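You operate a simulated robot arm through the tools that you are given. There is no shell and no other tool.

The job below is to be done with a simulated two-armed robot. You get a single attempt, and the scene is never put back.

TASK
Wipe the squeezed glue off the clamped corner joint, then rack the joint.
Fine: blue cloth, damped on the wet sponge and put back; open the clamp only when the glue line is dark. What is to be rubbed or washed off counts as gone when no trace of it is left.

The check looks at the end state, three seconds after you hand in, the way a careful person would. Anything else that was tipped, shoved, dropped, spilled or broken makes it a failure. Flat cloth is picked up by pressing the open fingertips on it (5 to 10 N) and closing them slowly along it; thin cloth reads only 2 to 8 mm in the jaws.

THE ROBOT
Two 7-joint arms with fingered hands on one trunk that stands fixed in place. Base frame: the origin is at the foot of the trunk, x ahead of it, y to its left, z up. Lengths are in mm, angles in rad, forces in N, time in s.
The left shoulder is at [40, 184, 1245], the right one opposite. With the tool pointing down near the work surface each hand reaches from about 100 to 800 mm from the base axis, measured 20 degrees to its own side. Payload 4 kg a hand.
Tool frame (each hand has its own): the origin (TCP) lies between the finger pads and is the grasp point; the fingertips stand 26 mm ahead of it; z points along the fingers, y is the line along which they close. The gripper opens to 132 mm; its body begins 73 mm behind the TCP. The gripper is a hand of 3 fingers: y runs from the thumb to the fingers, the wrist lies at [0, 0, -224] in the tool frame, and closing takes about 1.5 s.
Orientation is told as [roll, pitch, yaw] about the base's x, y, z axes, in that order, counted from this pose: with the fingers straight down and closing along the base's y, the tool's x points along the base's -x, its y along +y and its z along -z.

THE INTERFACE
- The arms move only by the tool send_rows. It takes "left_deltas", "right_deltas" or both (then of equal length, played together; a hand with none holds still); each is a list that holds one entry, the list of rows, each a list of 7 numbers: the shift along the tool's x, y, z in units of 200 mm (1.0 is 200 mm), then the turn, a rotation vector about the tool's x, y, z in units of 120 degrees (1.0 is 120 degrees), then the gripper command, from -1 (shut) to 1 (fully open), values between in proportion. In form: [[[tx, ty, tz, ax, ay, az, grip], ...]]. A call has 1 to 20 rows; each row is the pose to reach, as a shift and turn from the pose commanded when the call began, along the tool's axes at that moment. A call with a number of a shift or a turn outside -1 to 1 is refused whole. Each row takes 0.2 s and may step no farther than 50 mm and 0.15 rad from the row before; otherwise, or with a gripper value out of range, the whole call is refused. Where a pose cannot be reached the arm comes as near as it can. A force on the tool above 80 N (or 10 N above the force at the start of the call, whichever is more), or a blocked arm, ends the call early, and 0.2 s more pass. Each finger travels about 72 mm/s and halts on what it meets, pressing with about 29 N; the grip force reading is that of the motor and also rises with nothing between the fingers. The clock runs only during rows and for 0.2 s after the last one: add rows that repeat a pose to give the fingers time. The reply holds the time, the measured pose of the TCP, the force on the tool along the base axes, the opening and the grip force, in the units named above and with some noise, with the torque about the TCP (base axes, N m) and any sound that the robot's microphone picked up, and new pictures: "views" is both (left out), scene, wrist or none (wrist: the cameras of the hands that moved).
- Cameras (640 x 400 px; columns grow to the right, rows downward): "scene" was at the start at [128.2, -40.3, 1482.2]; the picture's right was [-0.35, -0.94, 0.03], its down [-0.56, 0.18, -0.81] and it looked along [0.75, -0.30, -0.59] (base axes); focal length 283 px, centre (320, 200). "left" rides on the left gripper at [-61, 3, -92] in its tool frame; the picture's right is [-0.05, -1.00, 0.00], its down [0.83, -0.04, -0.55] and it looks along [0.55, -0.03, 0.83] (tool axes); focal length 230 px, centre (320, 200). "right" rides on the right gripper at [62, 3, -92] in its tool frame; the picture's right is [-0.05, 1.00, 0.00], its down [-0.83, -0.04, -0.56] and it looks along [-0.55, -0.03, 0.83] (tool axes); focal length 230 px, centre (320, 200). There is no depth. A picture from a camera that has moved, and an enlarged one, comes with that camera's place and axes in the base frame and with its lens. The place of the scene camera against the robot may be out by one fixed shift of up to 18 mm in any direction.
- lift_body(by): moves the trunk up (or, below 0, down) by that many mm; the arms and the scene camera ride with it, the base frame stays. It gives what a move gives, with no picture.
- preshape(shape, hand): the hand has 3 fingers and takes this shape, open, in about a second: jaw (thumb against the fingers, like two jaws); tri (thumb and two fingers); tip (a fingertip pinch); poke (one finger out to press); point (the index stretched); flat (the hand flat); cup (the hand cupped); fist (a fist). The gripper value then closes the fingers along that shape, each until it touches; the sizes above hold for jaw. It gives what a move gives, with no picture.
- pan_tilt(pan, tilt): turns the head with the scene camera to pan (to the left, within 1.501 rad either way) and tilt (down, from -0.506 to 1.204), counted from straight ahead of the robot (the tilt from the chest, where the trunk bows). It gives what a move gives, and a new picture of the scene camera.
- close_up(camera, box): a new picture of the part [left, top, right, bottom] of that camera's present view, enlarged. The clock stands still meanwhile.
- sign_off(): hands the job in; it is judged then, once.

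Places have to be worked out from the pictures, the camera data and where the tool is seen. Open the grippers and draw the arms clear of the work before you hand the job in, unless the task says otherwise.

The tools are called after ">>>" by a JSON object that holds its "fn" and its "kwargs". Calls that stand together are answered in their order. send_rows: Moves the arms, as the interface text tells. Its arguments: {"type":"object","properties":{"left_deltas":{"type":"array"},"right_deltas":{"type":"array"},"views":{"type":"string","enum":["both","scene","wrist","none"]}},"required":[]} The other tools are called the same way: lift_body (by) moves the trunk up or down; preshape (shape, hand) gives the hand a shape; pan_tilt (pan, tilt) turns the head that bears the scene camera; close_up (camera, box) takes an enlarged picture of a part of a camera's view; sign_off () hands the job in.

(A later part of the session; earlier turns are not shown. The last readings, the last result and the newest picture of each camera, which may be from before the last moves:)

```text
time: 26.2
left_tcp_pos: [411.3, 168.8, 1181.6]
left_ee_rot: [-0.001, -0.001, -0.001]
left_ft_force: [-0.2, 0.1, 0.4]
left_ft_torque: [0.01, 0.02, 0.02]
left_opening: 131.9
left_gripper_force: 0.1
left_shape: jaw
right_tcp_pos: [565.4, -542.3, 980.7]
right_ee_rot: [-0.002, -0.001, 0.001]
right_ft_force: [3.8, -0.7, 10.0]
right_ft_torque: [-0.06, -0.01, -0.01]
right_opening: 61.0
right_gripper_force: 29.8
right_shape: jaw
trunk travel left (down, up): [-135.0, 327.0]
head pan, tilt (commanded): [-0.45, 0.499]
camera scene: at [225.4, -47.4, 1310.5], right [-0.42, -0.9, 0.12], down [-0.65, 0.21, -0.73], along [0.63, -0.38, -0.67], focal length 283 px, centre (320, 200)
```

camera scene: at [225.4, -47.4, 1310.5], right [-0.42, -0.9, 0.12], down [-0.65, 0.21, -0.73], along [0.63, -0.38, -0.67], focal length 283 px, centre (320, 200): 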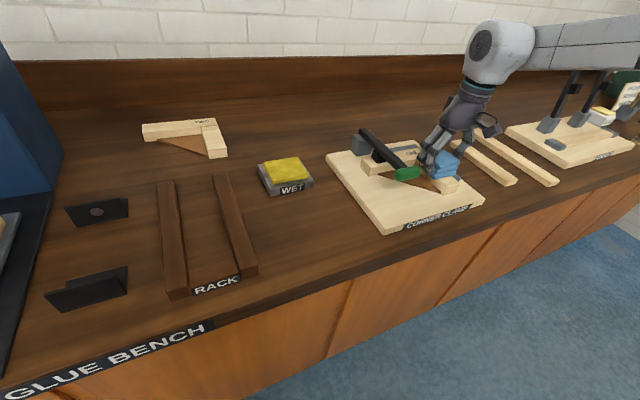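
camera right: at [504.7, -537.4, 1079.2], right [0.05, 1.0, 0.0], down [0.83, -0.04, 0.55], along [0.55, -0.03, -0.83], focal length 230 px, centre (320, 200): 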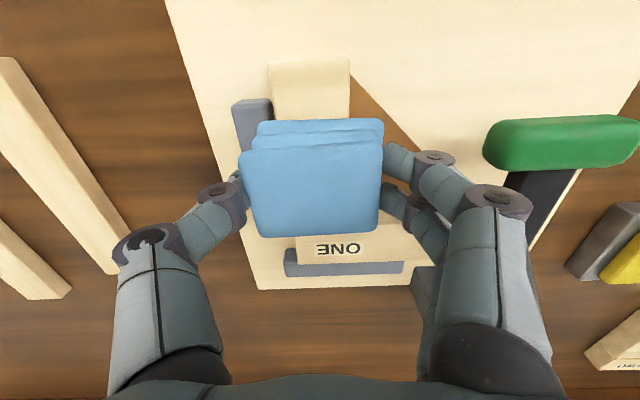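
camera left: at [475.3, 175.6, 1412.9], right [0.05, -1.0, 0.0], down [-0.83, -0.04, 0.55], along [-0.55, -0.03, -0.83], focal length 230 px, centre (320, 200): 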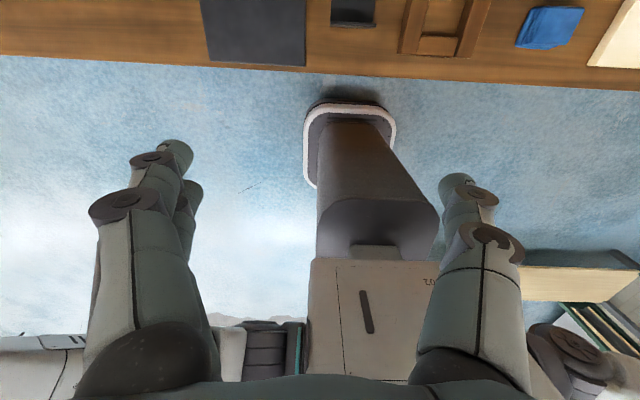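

Strokes went smoothly at ~10 N. I'll lift the pad about 65 mm and inspect the patch.

>>> {"fn": "send_rows", "kwargs": {"right_deltas": [[[0, 0, -0.1, 0, 0, 0, -0.6], [0, 0, -0.25, 0, 0, 0, -0.6], [0, 0, -0.4, 0, 0, 0, -0.6]]], "views": "none"}}

>>> {"fn": "close_up", "kwargs": {"camera": "scene", "box": [340, 120, 480, 210]}}

>>> {"fn": "close_up", "kwargs": {"camera": "scene", "box": [415, 150, 470, 200]}}

```text
time: 27.0
left_tcp_pos: [411.2, 168.7, 1182.0]
left_ee_rot: [-0.001, 0.001, 0.0]
left_ft_force: [0.1, 0.2, -0.8]
left_ft_torque: [0.01, 0.01, 0.0]
left_opening: 131.8
left_gripper_force: 0.0
left_shape: jaw
right_tcp_pos: [564.4, -542.5, 1058.8]
right_ee_rot: [-0.001, -0.001, -0.001]
right_ft_force: [0.1, 1.2, -0.2]
right_ft_torque: [-0.02, -0.01, 0.04]
right_opening: 61.2
right_gripper_force: 28.6
right_shape: jaw
trunk travel left (down, up): [-135.0, 327.0]
head pan, tilt (commanded): [-0.45, 0.499]
```

```text
4.44 times, centred on (410, 165) of scene
camera zoom: at [225.3, -48.0, 1310.4], right [-0.42, -0.9, 0.12], down [-0.65, 0.21, -0.73], along [0.63, -0.38, -0.67], focal length 1256 px, centre (-80, 356)
```

zoom: 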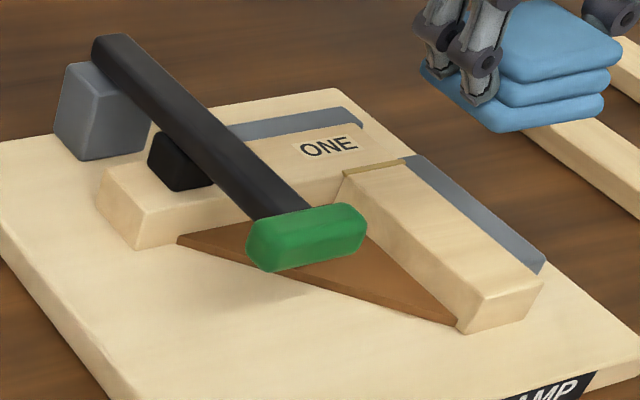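

```text
8.00 times, centred on (442, 175) of scene
camera zoom: at [225.3, -48.0, 1310.4], right [-0.42, -0.9, 0.12], down [-0.65, 0.21, -0.73], along [0.63, -0.38, -0.67], focal length 2260 px, centre (-660, 400)
```

zoom: 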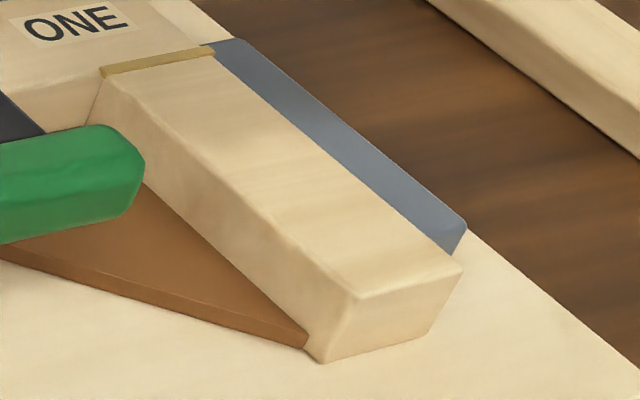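

The patch is clean, and the glue line has begun to turn tan. I'll lift the pad clear, move it aside, and double-check with the wrist camera while carrying it back.

>>> {"fn": "send_rows", "kwargs": {"right_deltas": [[[0.05, 0, -0.15, 0, 0, 0, -0.6], [0.1, 0.2, -0.15, 0, 0, 0, -0.6], [0.15, 0.4, -0.15, 0, 0, 0, -0.6], [0.2, 0.6, -0.15, 0, 0, 0, -0.6], [0.21, 0.8, -0.15, 0, 0, 0, -0.6]]], "views": "both"}}

>>> {"fn": "close_up", "kwargs": {"camera": "right", "box": [0, 60, 200, 260]}}

```text
time: 28.2
left_tcp_pos: [412.7, 169.9, 1181.6]
left_ee_rot: [0.0, 0.002, 0.001]
left_ft_force: [0.0, -0.6, -0.6]
left_ft_torque: [-0.01, -0.05, -0.04]
left_opening: 132.0
left_gripper_force: 0.1
left_shape: jaw
right_tcp_pos: [523.4, -382.0, 1091.3]
right_ee_rot: [0.0, 0.001, -0.001]
right_ft_force: [0.3, 0.5, -0.2]
right_ft_torque: [-0.01, -0.02, -0.01]
right_opening: 61.0
right_gripper_force: 28.7
right_shape: jaw
trunk travel left (down, up): [-135.0, 327.0]
head pan, tilt (commanded): [-0.45, 0.499]
camera scene: at [226.0, -46.7, 1310.3], right [-0.42, -0.9, 0.12], down [-0.65, 0.21, -0.73], along [0.63, -0.38, -0.67], focal length 283 px, centre (320, 200)
camera right: at [460.7, -377.8, 1184.1], right [0.05, 1.0, 0.0], down [0.83, -0.04, 0.55], along [0.55, -0.03, -0.83], focal length 230 px, centre (320, 200)
```

scene: 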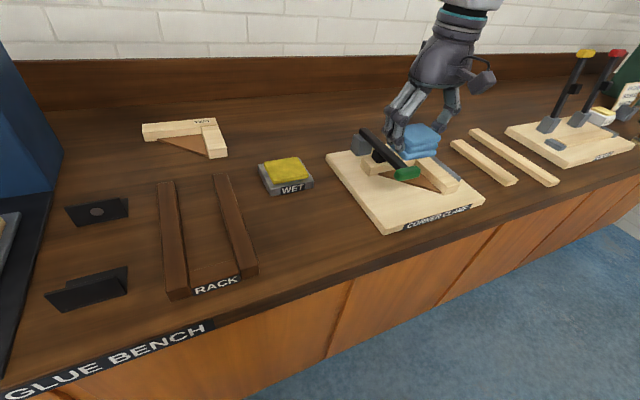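
right: 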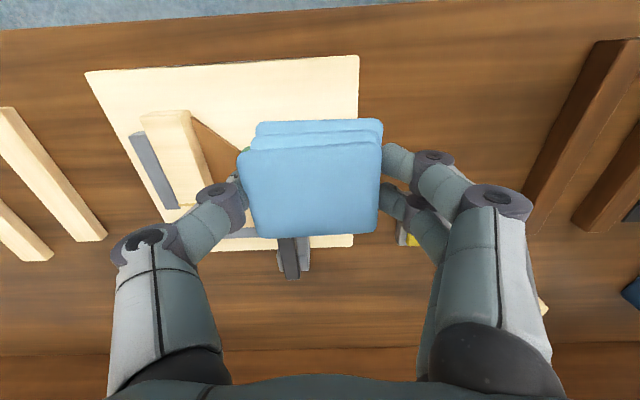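

```text
2.00 times, centred on (100, 160) of right
camera zoom: at [460.7, -377.8, 1184.1], right [0.05, 1.0, 0.0], down [0.83, -0.04, 0.55], along [0.55, -0.03, -0.83], focal length 460 px, centre (760, 280)
```

zoom: 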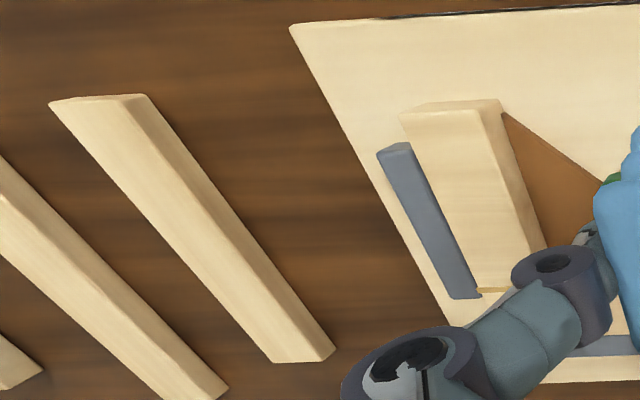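

All flecks are gone in this view as well. I carry the cloth back above its original spot (522, -220).

>>> {"fn": "send_rows", "kwargs": {"right_deltas": [[[0.0, 0.2, 0, 0, 0, 0, -0.6], [0, 0.4, 0, 0, 0, 0, -0.6], [0, 0.6, 0, 0, 0, 0, -0.6], [0.003, 0.805, 0, 0, 0, 0, -0.6], [0.003, 0.805, 0.2, 0, 0, 0, -0.6], [0.003, 0.805, 0.44, 0, 0, 0, -0.6]]], "views": "both"}}

```text
time: 29.6
left_tcp_pos: [413.3, 169.1, 1180.8]
left_ee_rot: [0.001, 0.002, 0.001]
left_ft_force: [0.3, 0.3, -0.4]
left_ft_torque: [0.04, -0.03, 0.04]
left_opening: 132.1
left_gripper_force: 0.1
left_shape: jaw
right_tcp_pos: [523.6, -220.0, 1003.5]
right_ee_rot: [0.001, 0.0, 0.001]
right_ft_force: [0.3, 1.3, -0.6]
right_ft_torque: [-0.02, -0.02, -0.03]
right_opening: 61.1
right_gripper_force: 29.1
right_shape: jaw
trunk travel left (down, up): [-135.0, 327.0]
head pan, tilt (commanded): [-0.45, 0.499]
camera scene: at [227.0, -48.0, 1310.0], right [-0.42, -0.9, 0.12], down [-0.65, 0.21, -0.73], along [0.63, -0.38, -0.67], focal length 283 px, centre (320, 200)
camera right: at [463.1, -217.2, 1095.5], right [0.05, 1.0, 0.0], down [0.83, -0.04, 0.56], along [0.55, -0.03, -0.83], focal length 230 px, centre (320, 200)
```

scene: 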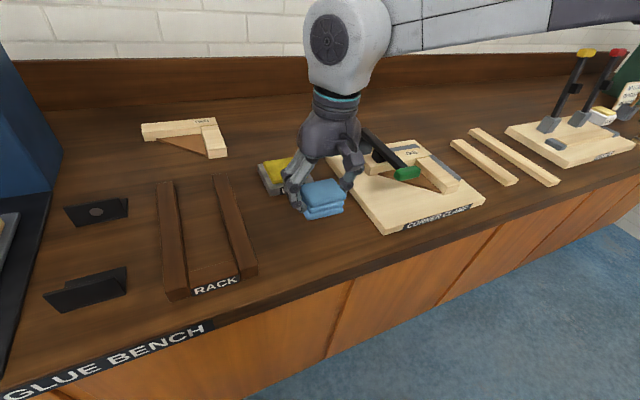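
right: 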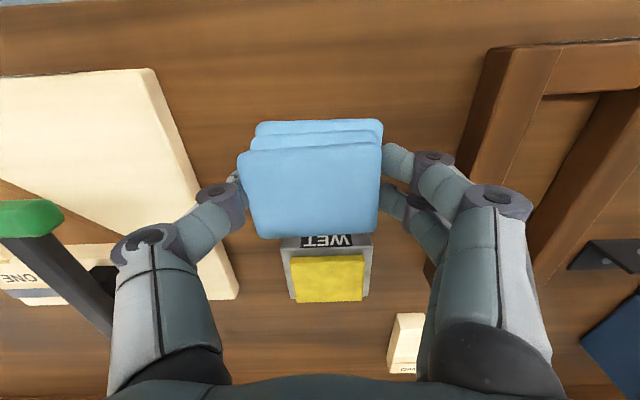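

The pad is above its original spot. Lowering it to near the bench, then creeping to contact.

>>> {"fn": "send_rows", "kwargs": {"right_deltas": [[[0.005, -0.003, 0.15, 0, 0, 0, -0.6], [0.005, -0.003, 0.25, 0, 0, 0, -0.6], [0.005, -0.003, 0.295, 0, 0, 0, -0.6], [0.005, -0.003, 0.31, 0, 0, 0, -0.6], [0.005, -0.003, 0.31, 0, 0, 0, -0.6]]], "views": "none"}}

```text
time: 30.8
left_tcp_pos: [412.5, 167.5, 1180.9]
left_ee_rot: [0.002, -0.001, 0.0]
left_ft_force: [0.3, 0.2, 0.1]
left_ft_torque: [0.0, -0.01, 0.02]
left_opening: 132.3
left_gripper_force: 0.1
left_shape: jaw
right_tcp_pos: [521.6, -220.5, 940.0]
right_ee_rot: [-0.002, -0.001, 0.0]
right_ft_force: [-0.7, -0.1, 0.1]
right_ft_torque: [0.0, -0.03, 0.02]
right_opening: 61.1
right_gripper_force: 28.8
right_shape: jaw
trunk travel left (down, up): [-135.0, 327.0]
head pan, tilt (commanded): [-0.45, 0.499]
```

>>> {"fn": "send_rows", "kwargs": {"right_deltas": [[[0, 0, 0.01, 0, 0, 0, -0.6], [0, 0, 0.015, 0, 0, 0, -0.6], [0, 0, 0.018, 0, 0, 0, -0.6], [0, 0, 0.018, 0, 0, 0, -0.6]]], "views": "wrist"}}

```text
time: 31.8
left_tcp_pos: [413.4, 169.2, 1181.3]
left_ee_rot: [0.001, 0.0, 0.0]
left_ft_force: [0.3, -0.5, -0.1]
left_ft_torque: [-0.03, -0.01, 0.01]
left_opening: 132.0
left_gripper_force: 0.0
left_shape: jaw
right_tcp_pos: [521.5, -221.4, 937.7]
right_ee_rot: [-0.002, 0.003, 0.0]
right_ft_force: [0.4, 0.6, -0.2]
right_ft_torque: [0.0, 0.03, 0.03]
right_opening: 61.0
right_gripper_force: 29.3
right_shape: jaw
trunk travel left (down, up): [-135.0, 327.0]
head pan, tilt (commanded): [-0.45, 0.499]
camera right: at [460.5, -217.9, 1029.2], right [0.05, 1.0, 0.0], down [0.83, -0.04, 0.55], along [0.55, -0.03, -0.83], focal length 230 px, centre (320, 200)
```

right: 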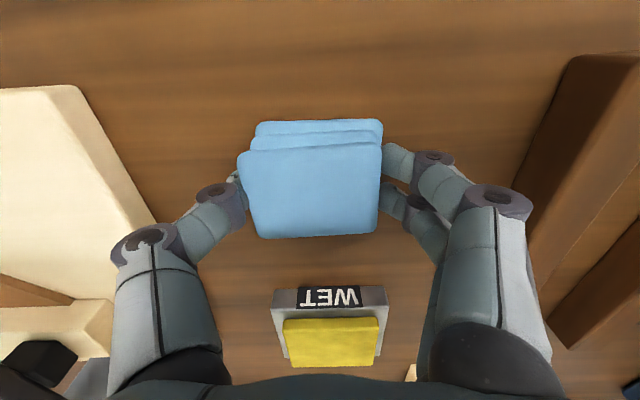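

No contact yet but nearly the same view as when I grasped it. Creep down another 2 mm.

>>> {"fn": "send_rows", "kwargs": {"right_deltas": [[[0, 0, 0.005, 0, 0, 0, -0.6], [0, 0, 0.01, 0, 0, 0, -0.6], [0, 0, 0.01, 0, 0, 0, -0.6]]], "views": "none"}}

```text
time: 32.6
left_tcp_pos: [411.5, 169.2, 1180.6]
left_ee_rot: [-0.003, -0.002, 0.0]
left_ft_force: [0.4, 0.1, 0.1]
left_ft_torque: [0.0, 0.01, -0.01]
left_opening: 131.8
left_gripper_force: 0.1
left_shape: jaw
right_tcp_pos: [523.1, -221.2, 935.1]
right_ee_rot: [0.0, -0.002, 0.001]
right_ft_force: [0.3, -0.9, 8.4]
right_ft_torque: [-0.05, 0.03, 0.06]
right_opening: 60.8
right_gripper_force: 29.4
right_shape: jaw
trunk travel left (down, up): [-135.0, 327.0]
head pan, tilt (commanded): [-0.45, 0.499]
```

Contact (8 N). I back off a hair, open the fingers, and lift away.

>>> {"fn": "send_rows", "kwargs": {"right_deltas": [[[0, 0, -0.004, 0, 0, 0, -0.3], [0, 0, -0.004, 0, 0, 0, 0.0], [0, 0, -0.004, 0, 0, 0, 0.2], [0, 0, -0.004, 0, 0, 0, 0.5], [0, 0, -0.004, 0, 0, 0, 0.5], [0, 0, -0.004, 0, 0, 0, 0.5], [0, 0, -0.1, 0, 0, 0, 0.5], [0, 0, -0.3, 0, 0, 0, 0.5], [0, 0, -0.5, 0, 0, 0, 0.5]]], "views": "both"}}

>>> {"fn": "close_up", "kwargs": {"camera": "scene", "box": [340, 120, 480, 210]}}

```text
time: 34.6
left_tcp_pos: [410.8, 168.8, 1182.9]
left_ee_rot: [-0.001, 0.0, 0.001]
left_ft_force: [0.3, -0.2, -0.5]
left_ft_torque: [-0.02, 0.03, 0.0]
left_opening: 131.9
left_gripper_force: 0.0
left_shape: jaw
right_tcp_pos: [522.6, -219.7, 1035.2]
right_ee_rot: [0.0, 0.001, 0.001]
right_ft_force: [0.4, -0.1, 0.7]
right_ft_torque: [-0.02, -0.01, 0.01]
right_opening: 98.7
right_gripper_force: 0.1
right_shape: jaw
trunk travel left (down, up): [-135.0, 327.0]
head pan, tilt (commanded): [-0.45, 0.499]
camera scene: at [224.9, -47.8, 1310.6], right [-0.42, -0.9, 0.12], down [-0.65, 0.21, -0.73], along [0.63, -0.38, -0.67], focal length 283 px, centre (320, 200)
camera right: at [460.2, -216.6, 1127.8], right [0.05, 1.0, 0.0], down [0.83, -0.04, 0.56], along [0.55, -0.03, -0.83], focal length 230 px, centre (320, 200)
```

scene: 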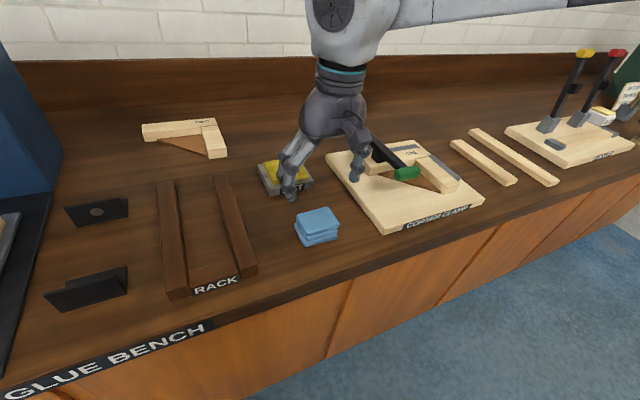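
right: 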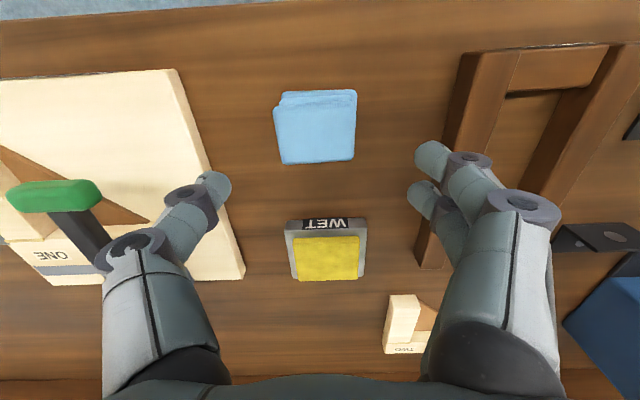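

```text
4.44 times, centred on (410, 165) of scene
camera zoom: at [224.9, -47.8, 1310.6], right [-0.42, -0.9, 0.12], down [-0.65, 0.21, -0.73], along [0.63, -0.38, -0.67], focal length 1256 px, centre (-80, 356)
```

zoom: 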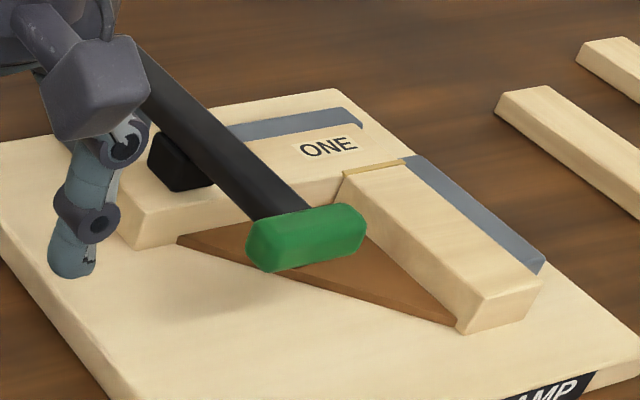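

The cloth is back in place (light-blue, damp) and the glue line is tan but not yet dark. While it cures, I'll back the right hand off in front of the clamp with the fingers pitched 45° forward, to study the lever from the side.

>>> {"fn": "send_rows", "kwargs": {"right_deltas": [[[0.05, -0.125, -0.01, 0, -0.047, 0, 0.6], [0.1, -0.25, -0.02, 0, -0.094, 0, 0.7], [0.15, -0.375, -0.03, 0, -0.141, 0, 0.8], [0.2, -0.5, -0.04, 0, -0.188, 0, 0.9], [0.25, -0.625, -0.05, 0, -0.234, 0, 1], [0.3, -0.75, -0.06, 0, -0.281, 0, 1], [0.36, -0.875, -0.07, 0, -0.328, 0, 1], [0.42, -1.0, -0.075, 0, -0.375, 0, 1]]], "views": "both"}}

>>> {"fn": "close_up", "kwargs": {"camera": "scene", "box": [340, 120, 480, 210]}}

```text
time: 36.4
left_tcp_pos: [411.6, 167.8, 1182.7]
left_ee_rot: [0.0, -0.002, 0.001]
left_ft_force: [-0.1, -0.4, 0.1]
left_ft_torque: [0.0, 0.0, 0.01]
left_opening: 132.2
left_gripper_force: 0.0
left_shape: jaw
right_tcp_pos: [437.9, -421.0, 1050.6]
right_ee_rot: [0.0, -0.789, 0.0]
right_ft_force: [0.0, 0.1, 0.0]
right_ft_torque: [-0.01, 0.0, 0.01]
right_opening: 131.9
right_gripper_force: 0.0
right_shape: jaw
trunk travel left (down, up): [-135.0, 327.0]
head pan, tilt (commanded): [-0.45, 0.499]
camera scene: at [224.3, -48.4, 1310.7], right [-0.42, -0.9, 0.12], down [-0.65, 0.21, -0.73], along [0.63, -0.38, -0.67], focal length 283 px, centre (320, 200)
camera right: at [328.8, -417.0, 1072.2], right [0.04, 1.0, 0.04], down [0.19, -0.04, 0.98], along [0.98, -0.03, -0.19], focal length 230 px, centre (320, 200)
```

scene: 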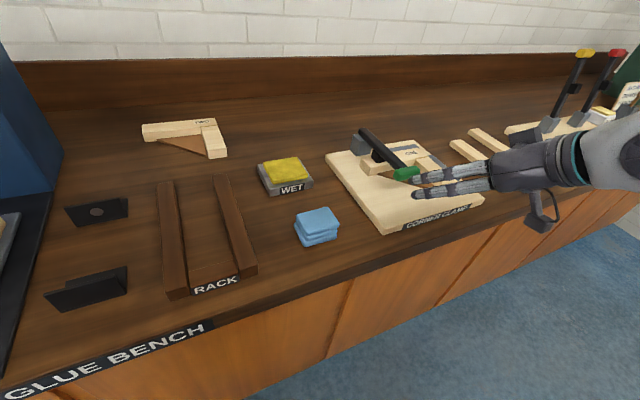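
right: 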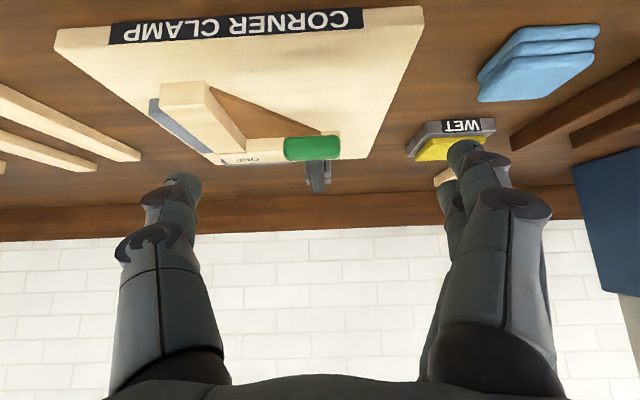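

```text
4.44 times, centred on (410, 165) of scene
camera zoom: at [224.3, -48.4, 1310.7], right [-0.42, -0.9, 0.12], down [-0.65, 0.21, -0.73], along [0.63, -0.38, -0.67], focal length 1256 px, centre (-80, 356)
```

zoom: 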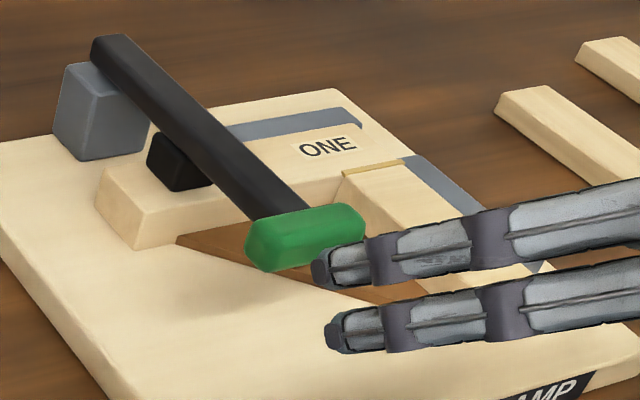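

The pitched pose is reachable. I'll enlarge the wrist view for the lever and its pivot.

>>> {"fn": "close_up", "kwargs": {"camera": "right", "box": [130, 70, 370, 210]}}

>>> {"fn": "close_up", "kwargs": {"camera": "scene", "box": [490, 40, 640, 170]}}

```text
2.67 times, centred on (250, 140) of right
camera zoom: at [328.8, -417.0, 1072.2], right [0.04, 1.0, 0.04], down [0.19, -0.04, 0.98], along [0.98, -0.03, -0.19], focal length 614 px, centre (507, 360)
```

zoom: 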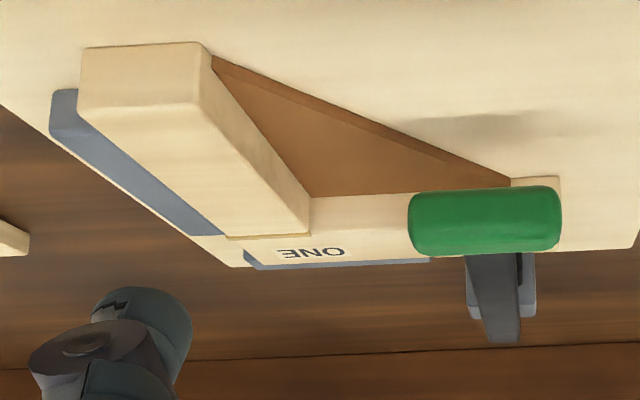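

```text
3.08 times, centred on (565, 105) of scene
camera zoom: at [224.3, -48.4, 1310.7], right [-0.42, -0.9, 0.12], down [-0.65, 0.21, -0.73], along [0.63, -0.38, -0.67], focal length 869 px, centre (-434, 492)
```

zoom: 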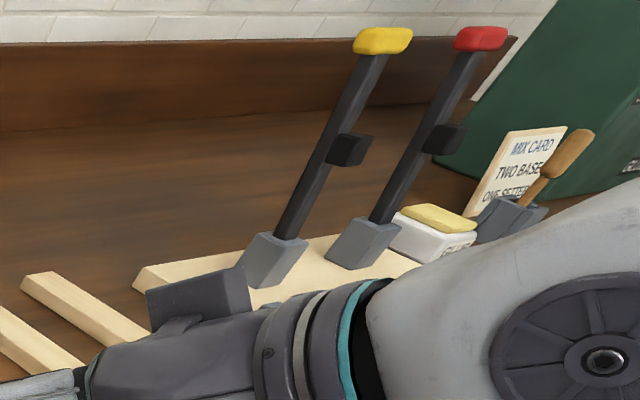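

The handle spans x≈524–550, y≈-458…-402, z≈971–996, with the pivot near (672, -429, 980). The glue line is only tan, so I'll let time pass and watch it.

>>> {"fn": "send_rows", "kwargs": {"right_deltas": [[[0, 0, 0, 0, 0, 0, 1], [0, 0, 0, 0, 0, 0, 1], [0, 0, 0, 0, 0, 0, 1], [0, 0, 0, 0, 0, 0, 1], [0, 0, 0, 0, 0, 0, 1], [0, 0, 0, 0, 0, 0, 1], [0, 0, 0, 0, 0, 0, 1], [0, 0, 0, 0, 0, 0, 1], [0, 0, 0, 0, 0, 0, 1], [0, 0, 0, 0, 0, 0, 1], [0, 0, 0, 0, 0, 0, 1], [0, 0, 0, 0, 0, 0, 1], [0, 0, 0, 0, 0, 0, 1], [0, 0, 0, 0, 0, 0, 1], [0, 0, 0, 0, 0, 0, 1], [0, 0, 0, 0, 0, 0, 1], [0, 0, 0, 0, 0, 0, 1], [0, 0, 0, 0, 0, 0, 1], [0, 0, 0, 0, 0, 0, 1], [0, 0, 0, 0, 0, 0, 1]]], "views": "none"}}

>>> {"fn": "close_up", "kwargs": {"camera": "scene", "box": [400, 140, 450, 180]}}

>>> {"fn": "close_up", "kwargs": {"camera": "right", "box": [130, 70, 370, 210]}}

```text
time: 40.6
left_tcp_pos: [412.6, 168.2, 1180.7]
left_ee_rot: [0.001, -0.001, 0.001]
left_ft_force: [0.0, -0.7, -0.8]
left_ft_torque: [0.0, -0.02, 0.02]
left_opening: 131.8
left_gripper_force: 0.0
left_shape: jaw
right_tcp_pos: [438.5, -419.9, 1049.6]
right_ee_rot: [0.001, -0.786, 0.0]
right_ft_force: [-0.1, 0.0, -0.3]
right_ft_torque: [0.01, -0.03, 0.02]
right_opening: 131.9
right_gripper_force: 0.1
right_shape: jaw
trunk travel left (down, up): [-135.0, 327.0]
head pan, tilt (commanded): [-0.45, 0.499]
```

```text
10.00 times, centred on (425, 160) of scene
camera zoom: at [225.6, -48.1, 1310.4], right [-0.42, -0.9, 0.12], down [-0.65, 0.21, -0.73], along [0.63, -0.38, -0.67], focal length 2826 px, centre (-730, 600)
```

zoom: 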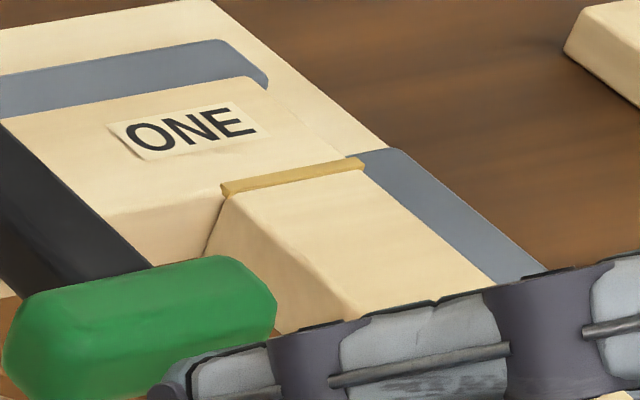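

```text
2.67 times, centred on (250, 140) of right
camera zoom: at [329.9, -416.5, 1072.0], right [0.04, 1.0, 0.04], down [0.2, -0.04, 0.98], along [0.98, -0.03, -0.2], focal length 614 px, centre (507, 360)
```

zoom: 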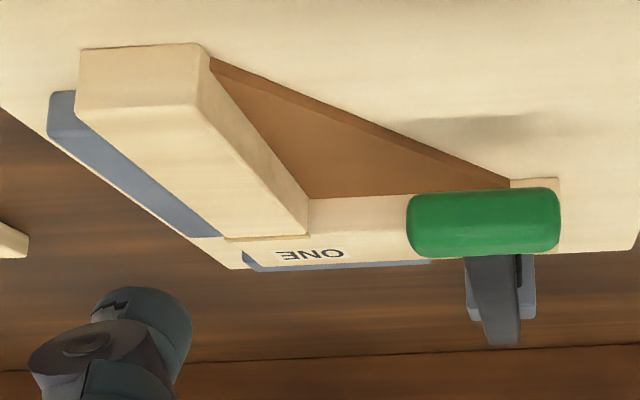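

The line is amber, not dark. Keep waiting without touching the clamp.

>>> {"fn": "send_rows", "kwargs": {"right_deltas": [[[0, 0, 0, 0, 0, 0, 1], [0, 0, 0, 0, 0, 0, 1], [0, 0, 0, 0, 0, 0, 1], [0, 0, 0, 0, 0, 0, 1], [0, 0, 0, 0, 0, 0, 1], [0, 0, 0, 0, 0, 0, 1], [0, 0, 0, 0, 0, 0, 1], [0, 0, 0, 0, 0, 0, 1], [0, 0, 0, 0, 0, 0, 1], [0, 0, 0, 0, 0, 0, 1], [0, 0, 0, 0, 0, 0, 1], [0, 0, 0, 0, 0, 0, 1], [0, 0, 0, 0, 0, 0, 1], [0, 0, 0, 0, 0, 0, 1], [0, 0, 0, 0, 0, 0, 1], [0, 0, 0, 0, 0, 0, 1], [0, 0, 0, 0, 0, 0, 1], [0, 0, 0, 0, 0, 0, 1], [0, 0, 0, 0, 0, 0, 1], [0, 0, 0, 0, 0, 0, 1]]], "views": "none"}}

>>> {"fn": "send_rows", "kwargs": {"right_deltas": [[[0, 0, 0, 0, 0, 0, 1], [0, 0, 0, 0, 0, 0, 1], [0, 0, 0, 0, 0, 0, 1], [0, 0, 0, 0, 0, 0, 1], [0, 0, 0, 0, 0, 0, 1], [0, 0, 0, 0, 0, 0, 1], [0, 0, 0, 0, 0, 0, 1], [0, 0, 0, 0, 0, 0, 1], [0, 0, 0, 0, 0, 0, 1], [0, 0, 0, 0, 0, 0, 1], [0, 0, 0, 0, 0, 0, 1], [0, 0, 0, 0, 0, 0, 1], [0, 0, 0, 0, 0, 0, 1], [0, 0, 0, 0, 0, 0, 1], [0, 0, 0, 0, 0, 0, 1], [0, 0, 0, 0, 0, 0, 1], [0, 0, 0, 0, 0, 0, 1], [0, 0, 0, 0, 0, 0, 1], [0, 0, 0, 0, 0, 0, 1], [0, 0, 0, 0, 0, 0, 1]]], "views": "none"}}

>>> {"fn": "close_up", "kwargs": {"camera": "scene", "box": [400, 140, 450, 180]}}

```text
time: 44.8
left_tcp_pos: [412.6, 169.2, 1180.6]
left_ee_rot: [0.0, -0.001, 0.0]
left_ft_force: [-0.2, 0.4, 0.4]
left_ft_torque: [-0.02, -0.02, 0.0]
left_opening: 131.9
left_gripper_force: 0.1
left_shape: jaw
right_tcp_pos: [439.0, -420.0, 1050.4]
right_ee_rot: [0.0, -0.786, 0.001]
right_ft_force: [0.0, 0.8, 0.2]
right_ft_torque: [-0.02, -0.01, 0.01]
right_opening: 131.9
right_gripper_force: 0.0
right_shape: jaw
trunk travel left (down, up): [-135.0, 327.0]
head pan, tilt (commanded): [-0.45, 0.499]
```

```text
time: 49.0
left_tcp_pos: [413.5, 168.6, 1181.3]
left_ee_rot: [0.0, 0.001, -0.001]
left_ft_force: [-0.3, -0.2, 0.1]
left_ft_torque: [0.0, 0.04, 0.02]
left_opening: 131.8
left_gripper_force: 0.1
left_shape: jaw
right_tcp_pos: [439.8, -420.6, 1049.3]
right_ee_rot: [0.001, -0.786, 0.0]
right_ft_force: [-0.2, -0.8, 0.9]
right_ft_torque: [0.01, 0.03, 0.02]
right_opening: 132.1
right_gripper_force: 0.1
right_shape: jaw
trunk travel left (down, up): [-135.0, 327.0]
head pan, tilt (commanded): [-0.45, 0.499]
```

```text
10.00 times, centred on (425, 160) of scene
camera zoom: at [225.6, -48.1, 1310.4], right [-0.42, -0.9, 0.12], down [-0.65, 0.21, -0.73], along [0.63, -0.38, -0.67], focal length 2826 px, centre (-730, 600)
```

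zoom: 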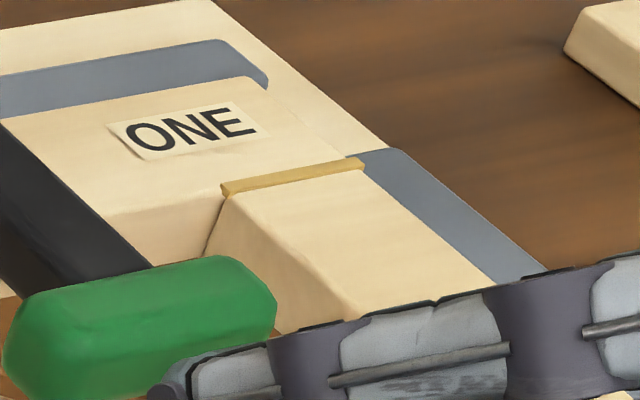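

The line's still amber at t=49. While waiting, I'll close the fingers and pre-position the pitched hand in front of and below the handle without touching: pushing along the hand's -x should then swing the lever up in a straight 45° move.

>>> {"fn": "send_rows", "kwargs": {"right_deltas": [[[0, 0, 0, 0, 0, 0, 0.5], [0, 0, 0, 0, 0, 0, 0], [0, 0, 0, 0, 0, 0, -0.5], [0, 0, 0, 0, 0, 0, -1], [0, 0, 0, 0, 0, 0, -1], [0, 0, 0, 0, 0, 0, -1], [0, 0, 0, 0, 0, 0, -1], [0, 0, 0, 0, 0, 0, -1], [0.03, -0.03, 0.1, 0, 0, 0, -1], [0.06, -0.06, 0.2, 0, 0, 0, -1], [0.1025, -0.0925, 0.3215, 0, 0, 0, -1], [0.1025, -0.0925, 0.3215, 0, 0, 0, -1]]], "views": "both"}}

>>> {"fn": "close_up", "kwargs": {"camera": "scene", "box": [340, 120, 480, 210]}}

```text
time: 51.6
left_tcp_pos: [411.5, 168.7, 1181.4]
left_ee_rot: [-0.001, -0.004, -0.001]
left_ft_force: [-0.4, 0.4, -0.2]
left_ft_torque: [0.02, 0.0, -0.01]
left_opening: 131.6
left_gripper_force: 0.0
left_shape: jaw
right_tcp_pos: [471.1, -439.3, 989.2]
right_ee_rot: [-0.001, -0.785, 0.001]
right_ft_force: [0.3, -0.9, 0.8]
right_ft_torque: [-0.01, 0.03, -0.01]
right_opening: 0.0
right_gripper_force: 29.3
right_shape: jaw
trunk travel left (down, up): [-135.0, 327.0]
head pan, tilt (commanded): [-0.45, 0.499]
camera scene: at [224.9, -48.1, 1310.6], right [-0.42, -0.9, 0.12], down [-0.65, 0.21, -0.73], along [0.63, -0.38, -0.67], focal length 283 px, centre (320, 200)
camera right: at [360.5, -436.0, 1011.1], right [0.04, 1.0, 0.04], down [0.19, -0.04, 0.98], along [0.98, -0.03, -0.2], focal length 230 px, centre (320, 200)
```

scene: 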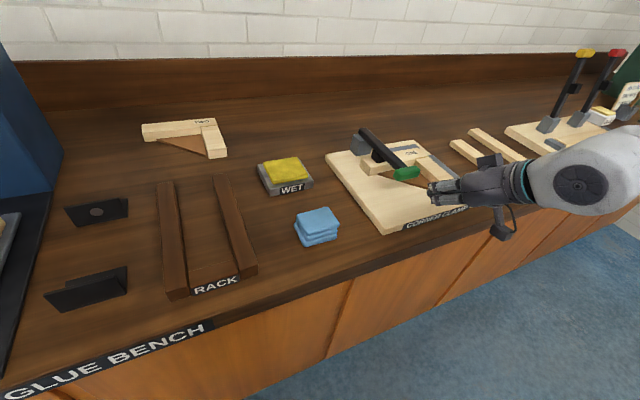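
right: 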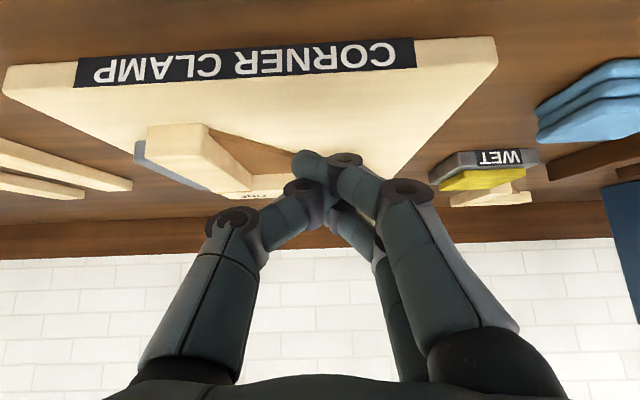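

```text
4.44 times, centred on (410, 165) of scene
camera zoom: at [224.9, -48.1, 1310.6], right [-0.42, -0.9, 0.12], down [-0.65, 0.21, -0.73], along [0.63, -0.38, -0.67], focal length 1256 px, centre (-80, 356)
```

zoom: 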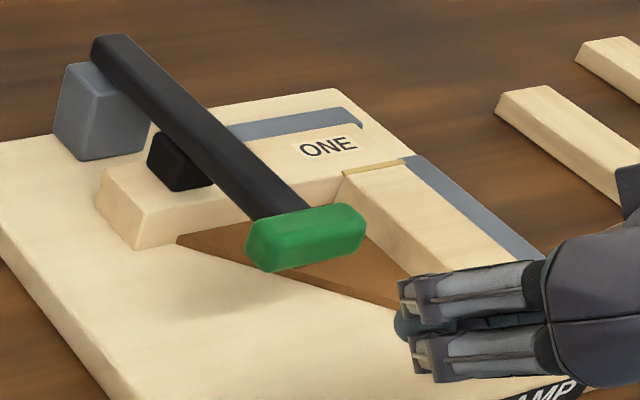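

The closed fingers are poised in front of the handle, no contact. Waiting on for the glue line to darken.

>>> {"fn": "send_rows", "kwargs": {"right_deltas": [[[0, 0, 0, 0, 0, 0, -1], [0, 0, 0, 0, 0, 0, -1], [0, 0, 0, 0, 0, 0, -1], [0, 0, 0, 0, 0, 0, -1], [0, 0, 0, 0, 0, 0, -1], [0, 0, 0, 0, 0, 0, -1], [0, 0, 0, 0, 0, 0, -1], [0, 0, 0, 0, 0, 0, -1], [0, 0, 0, 0, 0, 0, -1], [0, 0, 0, 0, 0, 0, -1], [0, 0, 0, 0, 0, 0, -1], [0, 0, 0, 0, 0, 0, -1], [0, 0, 0, 0, 0, 0, -1], [0, 0, 0, 0, 0, 0, -1], [0, 0, 0, 0, 0, 0, -1], [0, 0, 0, 0, 0, 0, -1], [0, 0, 0, 0, 0, 0, -1], [0, 0, 0, 0, 0, 0, -1], [0, 0, 0, 0, 0, 0, -1], [0, 0, 0, 0, 0, 0, -1]]], "views": "none"}}

>>> {"fn": "send_rows", "kwargs": {"right_deltas": [[[0, 0, 0, 0, 0, 0, -1], [0, 0, 0, 0, 0, 0, -1], [0, 0, 0, 0, 0, 0, -1], [0, 0, 0, 0, 0, 0, -1], [0, 0, 0, 0, 0, 0, -1], [0, 0, 0, 0, 0, 0, -1], [0, 0, 0, 0, 0, 0, -1], [0, 0, 0, 0, 0, 0, -1], [0, 0, 0, 0, 0, 0, -1], [0, 0, 0, 0, 0, 0, -1], [0, 0, 0, 0, 0, 0, -1], [0, 0, 0, 0, 0, 0, -1], [0, 0, 0, 0, 0, 0, -1], [0, 0, 0, 0, 0, 0, -1], [0, 0, 0, 0, 0, 0, -1], [0, 0, 0, 0, 0, 0, -1], [0, 0, 0, 0, 0, 0, -1], [0, 0, 0, 0, 0, 0, -1], [0, 0, 0, 0, 0, 0, -1], [0, 0, 0, 0, 0, 0, -1]]], "views": "none"}}

>>> {"fn": "close_up", "kwargs": {"camera": "scene", "box": [400, 140, 450, 180]}}

```text
time: 55.8
left_tcp_pos: [412.2, 170.0, 1181.1]
left_ee_rot: [-0.002, 0.0, 0.0]
left_ft_force: [0.7, -0.6, 0.3]
left_ft_torque: [-0.02, -0.02, 0.01]
left_opening: 131.9
left_gripper_force: 0.1
left_shape: jaw
right_tcp_pos: [469.7, -439.9, 989.4]
right_ee_rot: [-0.001, -0.785, -0.001]
right_ft_force: [-0.1, -0.3, -0.3]
right_ft_torque: [0.01, 0.0, 0.02]
right_opening: 0.0
right_gripper_force: 28.9
right_shape: jaw
trunk travel left (down, up): [-135.0, 327.0]
head pan, tilt (commanded): [-0.45, 0.499]
```

```text
time: 60.0
left_tcp_pos: [413.4, 169.4, 1181.4]
left_ee_rot: [-0.001, -0.001, 0.001]
left_ft_force: [-0.1, -0.2, 0.0]
left_ft_torque: [0.0, 0.04, 0.01]
left_opening: 132.1
left_gripper_force: 0.1
left_shape: jaw
right_tcp_pos: [469.5, -439.4, 989.0]
right_ee_rot: [0.0, -0.785, 0.0]
right_ft_force: [-0.1, -0.1, -0.3]
right_ft_torque: [0.04, 0.02, 0.05]
right_opening: 0.1
right_gripper_force: 29.1
right_shape: jaw
trunk travel left (down, up): [-135.0, 327.0]
head pan, tilt (commanded): [-0.45, 0.499]
```

```text
10.00 times, centred on (425, 160) of scene
camera zoom: at [225.6, -48.1, 1310.4], right [-0.42, -0.9, 0.12], down [-0.65, 0.21, -0.73], along [0.63, -0.38, -0.67], focal length 2826 px, centre (-730, 600)
```

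zoom: 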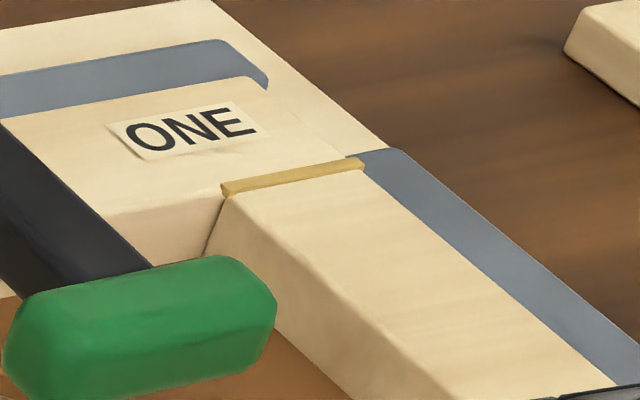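

Still amber at t=60. I keep waiting, checking periodically.

>>> {"fn": "send_rows", "kwargs": {"right_deltas": [[[0, 0, 0, 0, 0, 0, -1], [0, 0, 0, 0, 0, 0, -1], [0, 0, 0, 0, 0, 0, -1], [0, 0, 0, 0, 0, 0, -1], [0, 0, 0, 0, 0, 0, -1], [0, 0, 0, 0, 0, 0, -1], [0, 0, 0, 0, 0, 0, -1], [0, 0, 0, 0, 0, 0, -1], [0, 0, 0, 0, 0, 0, -1], [0, 0, 0, 0, 0, 0, -1], [0, 0, 0, 0, 0, 0, -1], [0, 0, 0, 0, 0, 0, -1], [0, 0, 0, 0, 0, 0, -1], [0, 0, 0, 0, 0, 0, -1], [0, 0, 0, 0, 0, 0, -1], [0, 0, 0, 0, 0, 0, -1], [0, 0, 0, 0, 0, 0, -1], [0, 0, 0, 0, 0, 0, -1], [0, 0, 0, 0, 0, 0, -1], [0, 0, 0, 0, 0, 0, -1]]], "views": "none"}}

>>> {"fn": "send_rows", "kwargs": {"right_deltas": [[[0, 0, 0, 0, 0, 0, -1], [0, 0, 0, 0, 0, 0, -1], [0, 0, 0, 0, 0, 0, -1], [0, 0, 0, 0, 0, 0, -1], [0, 0, 0, 0, 0, 0, -1], [0, 0, 0, 0, 0, 0, -1], [0, 0, 0, 0, 0, 0, -1], [0, 0, 0, 0, 0, 0, -1], [0, 0, 0, 0, 0, 0, -1], [0, 0, 0, 0, 0, 0, -1], [0, 0, 0, 0, 0, 0, -1], [0, 0, 0, 0, 0, 0, -1], [0, 0, 0, 0, 0, 0, -1], [0, 0, 0, 0, 0, 0, -1], [0, 0, 0, 0, 0, 0, -1], [0, 0, 0, 0, 0, 0, -1], [0, 0, 0, 0, 0, 0, -1], [0, 0, 0, 0, 0, 0, -1], [0, 0, 0, 0, 0, 0, -1], [0, 0, 0, 0, 0, 0, -1]]], "views": "none"}}

>>> {"fn": "close_up", "kwargs": {"camera": "scene", "box": [400, 140, 450, 180]}}

```text
time: 64.2
left_tcp_pos: [412.3, 168.0, 1181.8]
left_ee_rot: [0.001, 0.001, -0.001]
left_ft_force: [-0.7, 0.6, 0.9]
left_ft_torque: [-0.01, 0.03, -0.04]
left_opening: 131.8
left_gripper_force: 0.0
left_shape: jaw
right_tcp_pos: [471.9, -440.2, 988.9]
right_ee_rot: [0.001, -0.786, -0.001]
right_ft_force: [-0.3, -0.3, 0.2]
right_ft_torque: [0.0, 0.01, 0.02]
right_opening: 0.1
right_gripper_force: 29.0
right_shape: jaw
trunk travel left (down, up): [-135.0, 327.0]
head pan, tilt (commanded): [-0.45, 0.499]
```

```text
time: 68.4
left_tcp_pos: [412.6, 168.7, 1181.9]
left_ee_rot: [-0.002, 0.0, 0.003]
left_ft_force: [-0.8, -0.6, 0.1]
left_ft_torque: [0.04, 0.01, -0.01]
left_opening: 132.1
left_gripper_force: 0.1
left_shape: jaw
right_tcp_pos: [469.2, -439.0, 989.3]
right_ee_rot: [-0.001, -0.786, 0.0]
right_ft_force: [0.2, -0.2, -0.2]
right_ft_torque: [0.02, 0.02, 0.0]
right_opening: 0.0
right_gripper_force: 29.4
right_shape: jaw
trunk travel left (down, up): [-135.0, 327.0]
head pan, tilt (commanded): [-0.45, 0.499]
```

```text
10.00 times, centred on (425, 160) of scene
camera zoom: at [225.6, -48.1, 1310.4], right [-0.42, -0.9, 0.12], down [-0.65, 0.21, -0.73], along [0.63, -0.38, -0.67], focal length 2826 px, centre (-730, 600)
```

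zoom: 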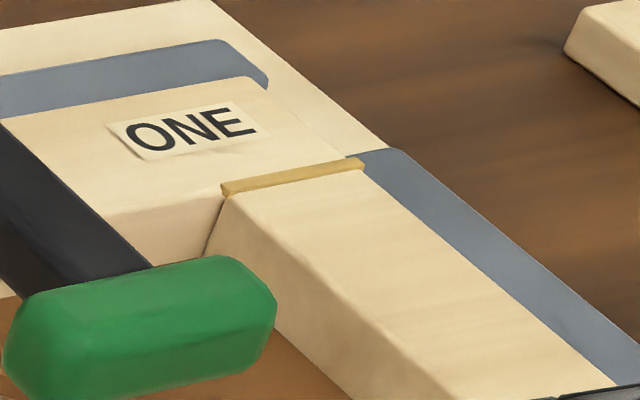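

Still amber at t=68. I'll wait a longer stretch before looking again.

>>> {"fn": "send_rows", "kwargs": {"right_deltas": [[[0, 0, 0, 0, 0, 0, -1], [0, 0, 0, 0, 0, 0, -1], [0, 0, 0, 0, 0, 0, -1], [0, 0, 0, 0, 0, 0, -1], [0, 0, 0, 0, 0, 0, -1], [0, 0, 0, 0, 0, 0, -1], [0, 0, 0, 0, 0, 0, -1], [0, 0, 0, 0, 0, 0, -1], [0, 0, 0, 0, 0, 0, -1], [0, 0, 0, 0, 0, 0, -1], [0, 0, 0, 0, 0, 0, -1], [0, 0, 0, 0, 0, 0, -1], [0, 0, 0, 0, 0, 0, -1], [0, 0, 0, 0, 0, 0, -1], [0, 0, 0, 0, 0, 0, -1], [0, 0, 0, 0, 0, 0, -1], [0, 0, 0, 0, 0, 0, -1], [0, 0, 0, 0, 0, 0, -1], [0, 0, 0, 0, 0, 0, -1], [0, 0, 0, 0, 0, 0, -1]]], "views": "none"}}

>>> {"fn": "send_rows", "kwargs": {"right_deltas": [[[0, 0, 0, 0, 0, 0, -1], [0, 0, 0, 0, 0, 0, -1], [0, 0, 0, 0, 0, 0, -1], [0, 0, 0, 0, 0, 0, -1], [0, 0, 0, 0, 0, 0, -1], [0, 0, 0, 0, 0, 0, -1], [0, 0, 0, 0, 0, 0, -1], [0, 0, 0, 0, 0, 0, -1], [0, 0, 0, 0, 0, 0, -1], [0, 0, 0, 0, 0, 0, -1], [0, 0, 0, 0, 0, 0, -1], [0, 0, 0, 0, 0, 0, -1], [0, 0, 0, 0, 0, 0, -1], [0, 0, 0, 0, 0, 0, -1], [0, 0, 0, 0, 0, 0, -1], [0, 0, 0, 0, 0, 0, -1], [0, 0, 0, 0, 0, 0, -1], [0, 0, 0, 0, 0, 0, -1], [0, 0, 0, 0, 0, 0, -1], [0, 0, 0, 0, 0, 0, -1]]], "views": "none"}}

>>> {"fn": "send_rows", "kwargs": {"right_deltas": [[[0, 0, 0, 0, 0, 0, -1], [0, 0, 0, 0, 0, 0, -1], [0, 0, 0, 0, 0, 0, -1], [0, 0, 0, 0, 0, 0, -1], [0, 0, 0, 0, 0, 0, -1], [0, 0, 0, 0, 0, 0, -1], [0, 0, 0, 0, 0, 0, -1], [0, 0, 0, 0, 0, 0, -1], [0, 0, 0, 0, 0, 0, -1], [0, 0, 0, 0, 0, 0, -1], [0, 0, 0, 0, 0, 0, -1], [0, 0, 0, 0, 0, 0, -1], [0, 0, 0, 0, 0, 0, -1], [0, 0, 0, 0, 0, 0, -1], [0, 0, 0, 0, 0, 0, -1], [0, 0, 0, 0, 0, 0, -1], [0, 0, 0, 0, 0, 0, -1], [0, 0, 0, 0, 0, 0, -1], [0, 0, 0, 0, 0, 0, -1], [0, 0, 0, 0, 0, 0, -1]]], "views": "none"}}

>>> {"fn": "send_rows", "kwargs": {"right_deltas": [[[0, 0, 0, 0, 0, 0, -1], [0, 0, 0, 0, 0, 0, -1], [0, 0, 0, 0, 0, 0, -1], [0, 0, 0, 0, 0, 0, -1], [0, 0, 0, 0, 0, 0, -1], [0, 0, 0, 0, 0, 0, -1], [0, 0, 0, 0, 0, 0, -1], [0, 0, 0, 0, 0, 0, -1], [0, 0, 0, 0, 0, 0, -1], [0, 0, 0, 0, 0, 0, -1], [0, 0, 0, 0, 0, 0, -1], [0, 0, 0, 0, 0, 0, -1], [0, 0, 0, 0, 0, 0, -1], [0, 0, 0, 0, 0, 0, -1], [0, 0, 0, 0, 0, 0, -1], [0, 0, 0, 0, 0, 0, -1], [0, 0, 0, 0, 0, 0, -1], [0, 0, 0, 0, 0, 0, -1], [0, 0, 0, 0, 0, 0, -1], [0, 0, 0, 0, 0, 0, -1]]], "views": "none"}}

>>> {"fn": "close_up", "kwargs": {"camera": "scene", "box": [400, 140, 450, 180]}}

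```text
time: 72.6
left_tcp_pos: [411.8, 168.7, 1180.9]
left_ee_rot: [-0.001, 0.001, 0.001]
left_ft_force: [0.1, 0.9, -0.4]
left_ft_torque: [0.03, -0.01, 0.0]
left_opening: 131.6
left_gripper_force: 0.0
left_shape: jaw
right_tcp_pos: [470.0, -439.0, 989.7]
right_ee_rot: [0.004, -0.784, 0.0]
right_ft_force: [1.0, 0.6, -0.3]
right_ft_torque: [-0.03, -0.01, 0.01]
right_opening: 0.2
right_gripper_force: 29.0
right_shape: jaw
trunk travel left (down, up): [-135.0, 327.0]
head pan, tilt (commanded): [-0.45, 0.499]
```

```text
time: 76.8
left_tcp_pos: [412.5, 169.3, 1181.3]
left_ee_rot: [0.0, 0.001, -0.001]
left_ft_force: [-0.1, 0.4, 0.4]
left_ft_torque: [0.0, -0.01, -0.03]
left_opening: 131.9
left_gripper_force: 0.1
left_shape: jaw
right_tcp_pos: [470.2, -439.8, 989.1]
right_ee_rot: [-0.001, -0.786, -0.001]
right_ft_force: [0.5, -0.3, 0.0]
right_ft_torque: [0.01, -0.01, -0.01]
right_opening: 0.2
right_gripper_force: 29.4
right_shape: jaw
trunk travel left (down, up): [-135.0, 327.0]
head pan, tilt (commanded): [-0.45, 0.499]
```

```text
time: 81.0
left_tcp_pos: [412.2, 168.7, 1179.4]
left_ee_rot: [0.0, 0.001, 0.001]
left_ft_force: [-0.4, -0.5, 0.5]
left_ft_torque: [-0.04, 0.01, -0.02]
left_opening: 132.0
left_gripper_force: 0.0
left_shape: jaw
right_tcp_pos: [469.1, -438.5, 989.1]
right_ee_rot: [0.0, -0.784, -0.002]
right_ft_force: [-0.5, 0.1, 1.0]
right_ft_torque: [0.01, -0.03, 0.02]
right_opening: 0.0
right_gripper_force: 29.1
right_shape: jaw
trunk travel left (down, up): [-135.0, 327.0]
head pan, tilt (commanded): [-0.45, 0.499]
```

```text
time: 85.2
left_tcp_pos: [413.9, 168.8, 1181.6]
left_ee_rot: [0.001, 0.0, -0.001]
left_ft_force: [-0.4, -1.0, 0.2]
left_ft_torque: [0.02, 0.03, 0.01]
left_opening: 132.0
left_gripper_force: 0.0
left_shape: jaw
right_tcp_pos: [470.5, -439.1, 989.3]
right_ee_rot: [-0.001, -0.787, 0.0]
right_ft_force: [-0.1, -0.2, -0.2]
right_ft_torque: [0.02, -0.01, -0.02]
right_opening: 0.0
right_gripper_force: 29.1
right_shape: jaw
trunk travel left (down, up): [-135.0, 327.0]
head pan, tilt (commanded): [-0.45, 0.499]
```

```text
10.00 times, centred on (425, 160) of scene
camera zoom: at [225.6, -48.1, 1310.4], right [-0.42, -0.9, 0.12], down [-0.65, 0.21, -0.73], along [0.63, -0.38, -0.67], focal length 2826 px, centre (-730, 600)
```

zoom: 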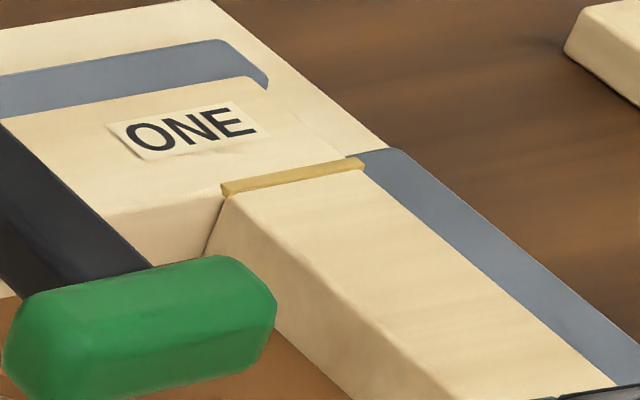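

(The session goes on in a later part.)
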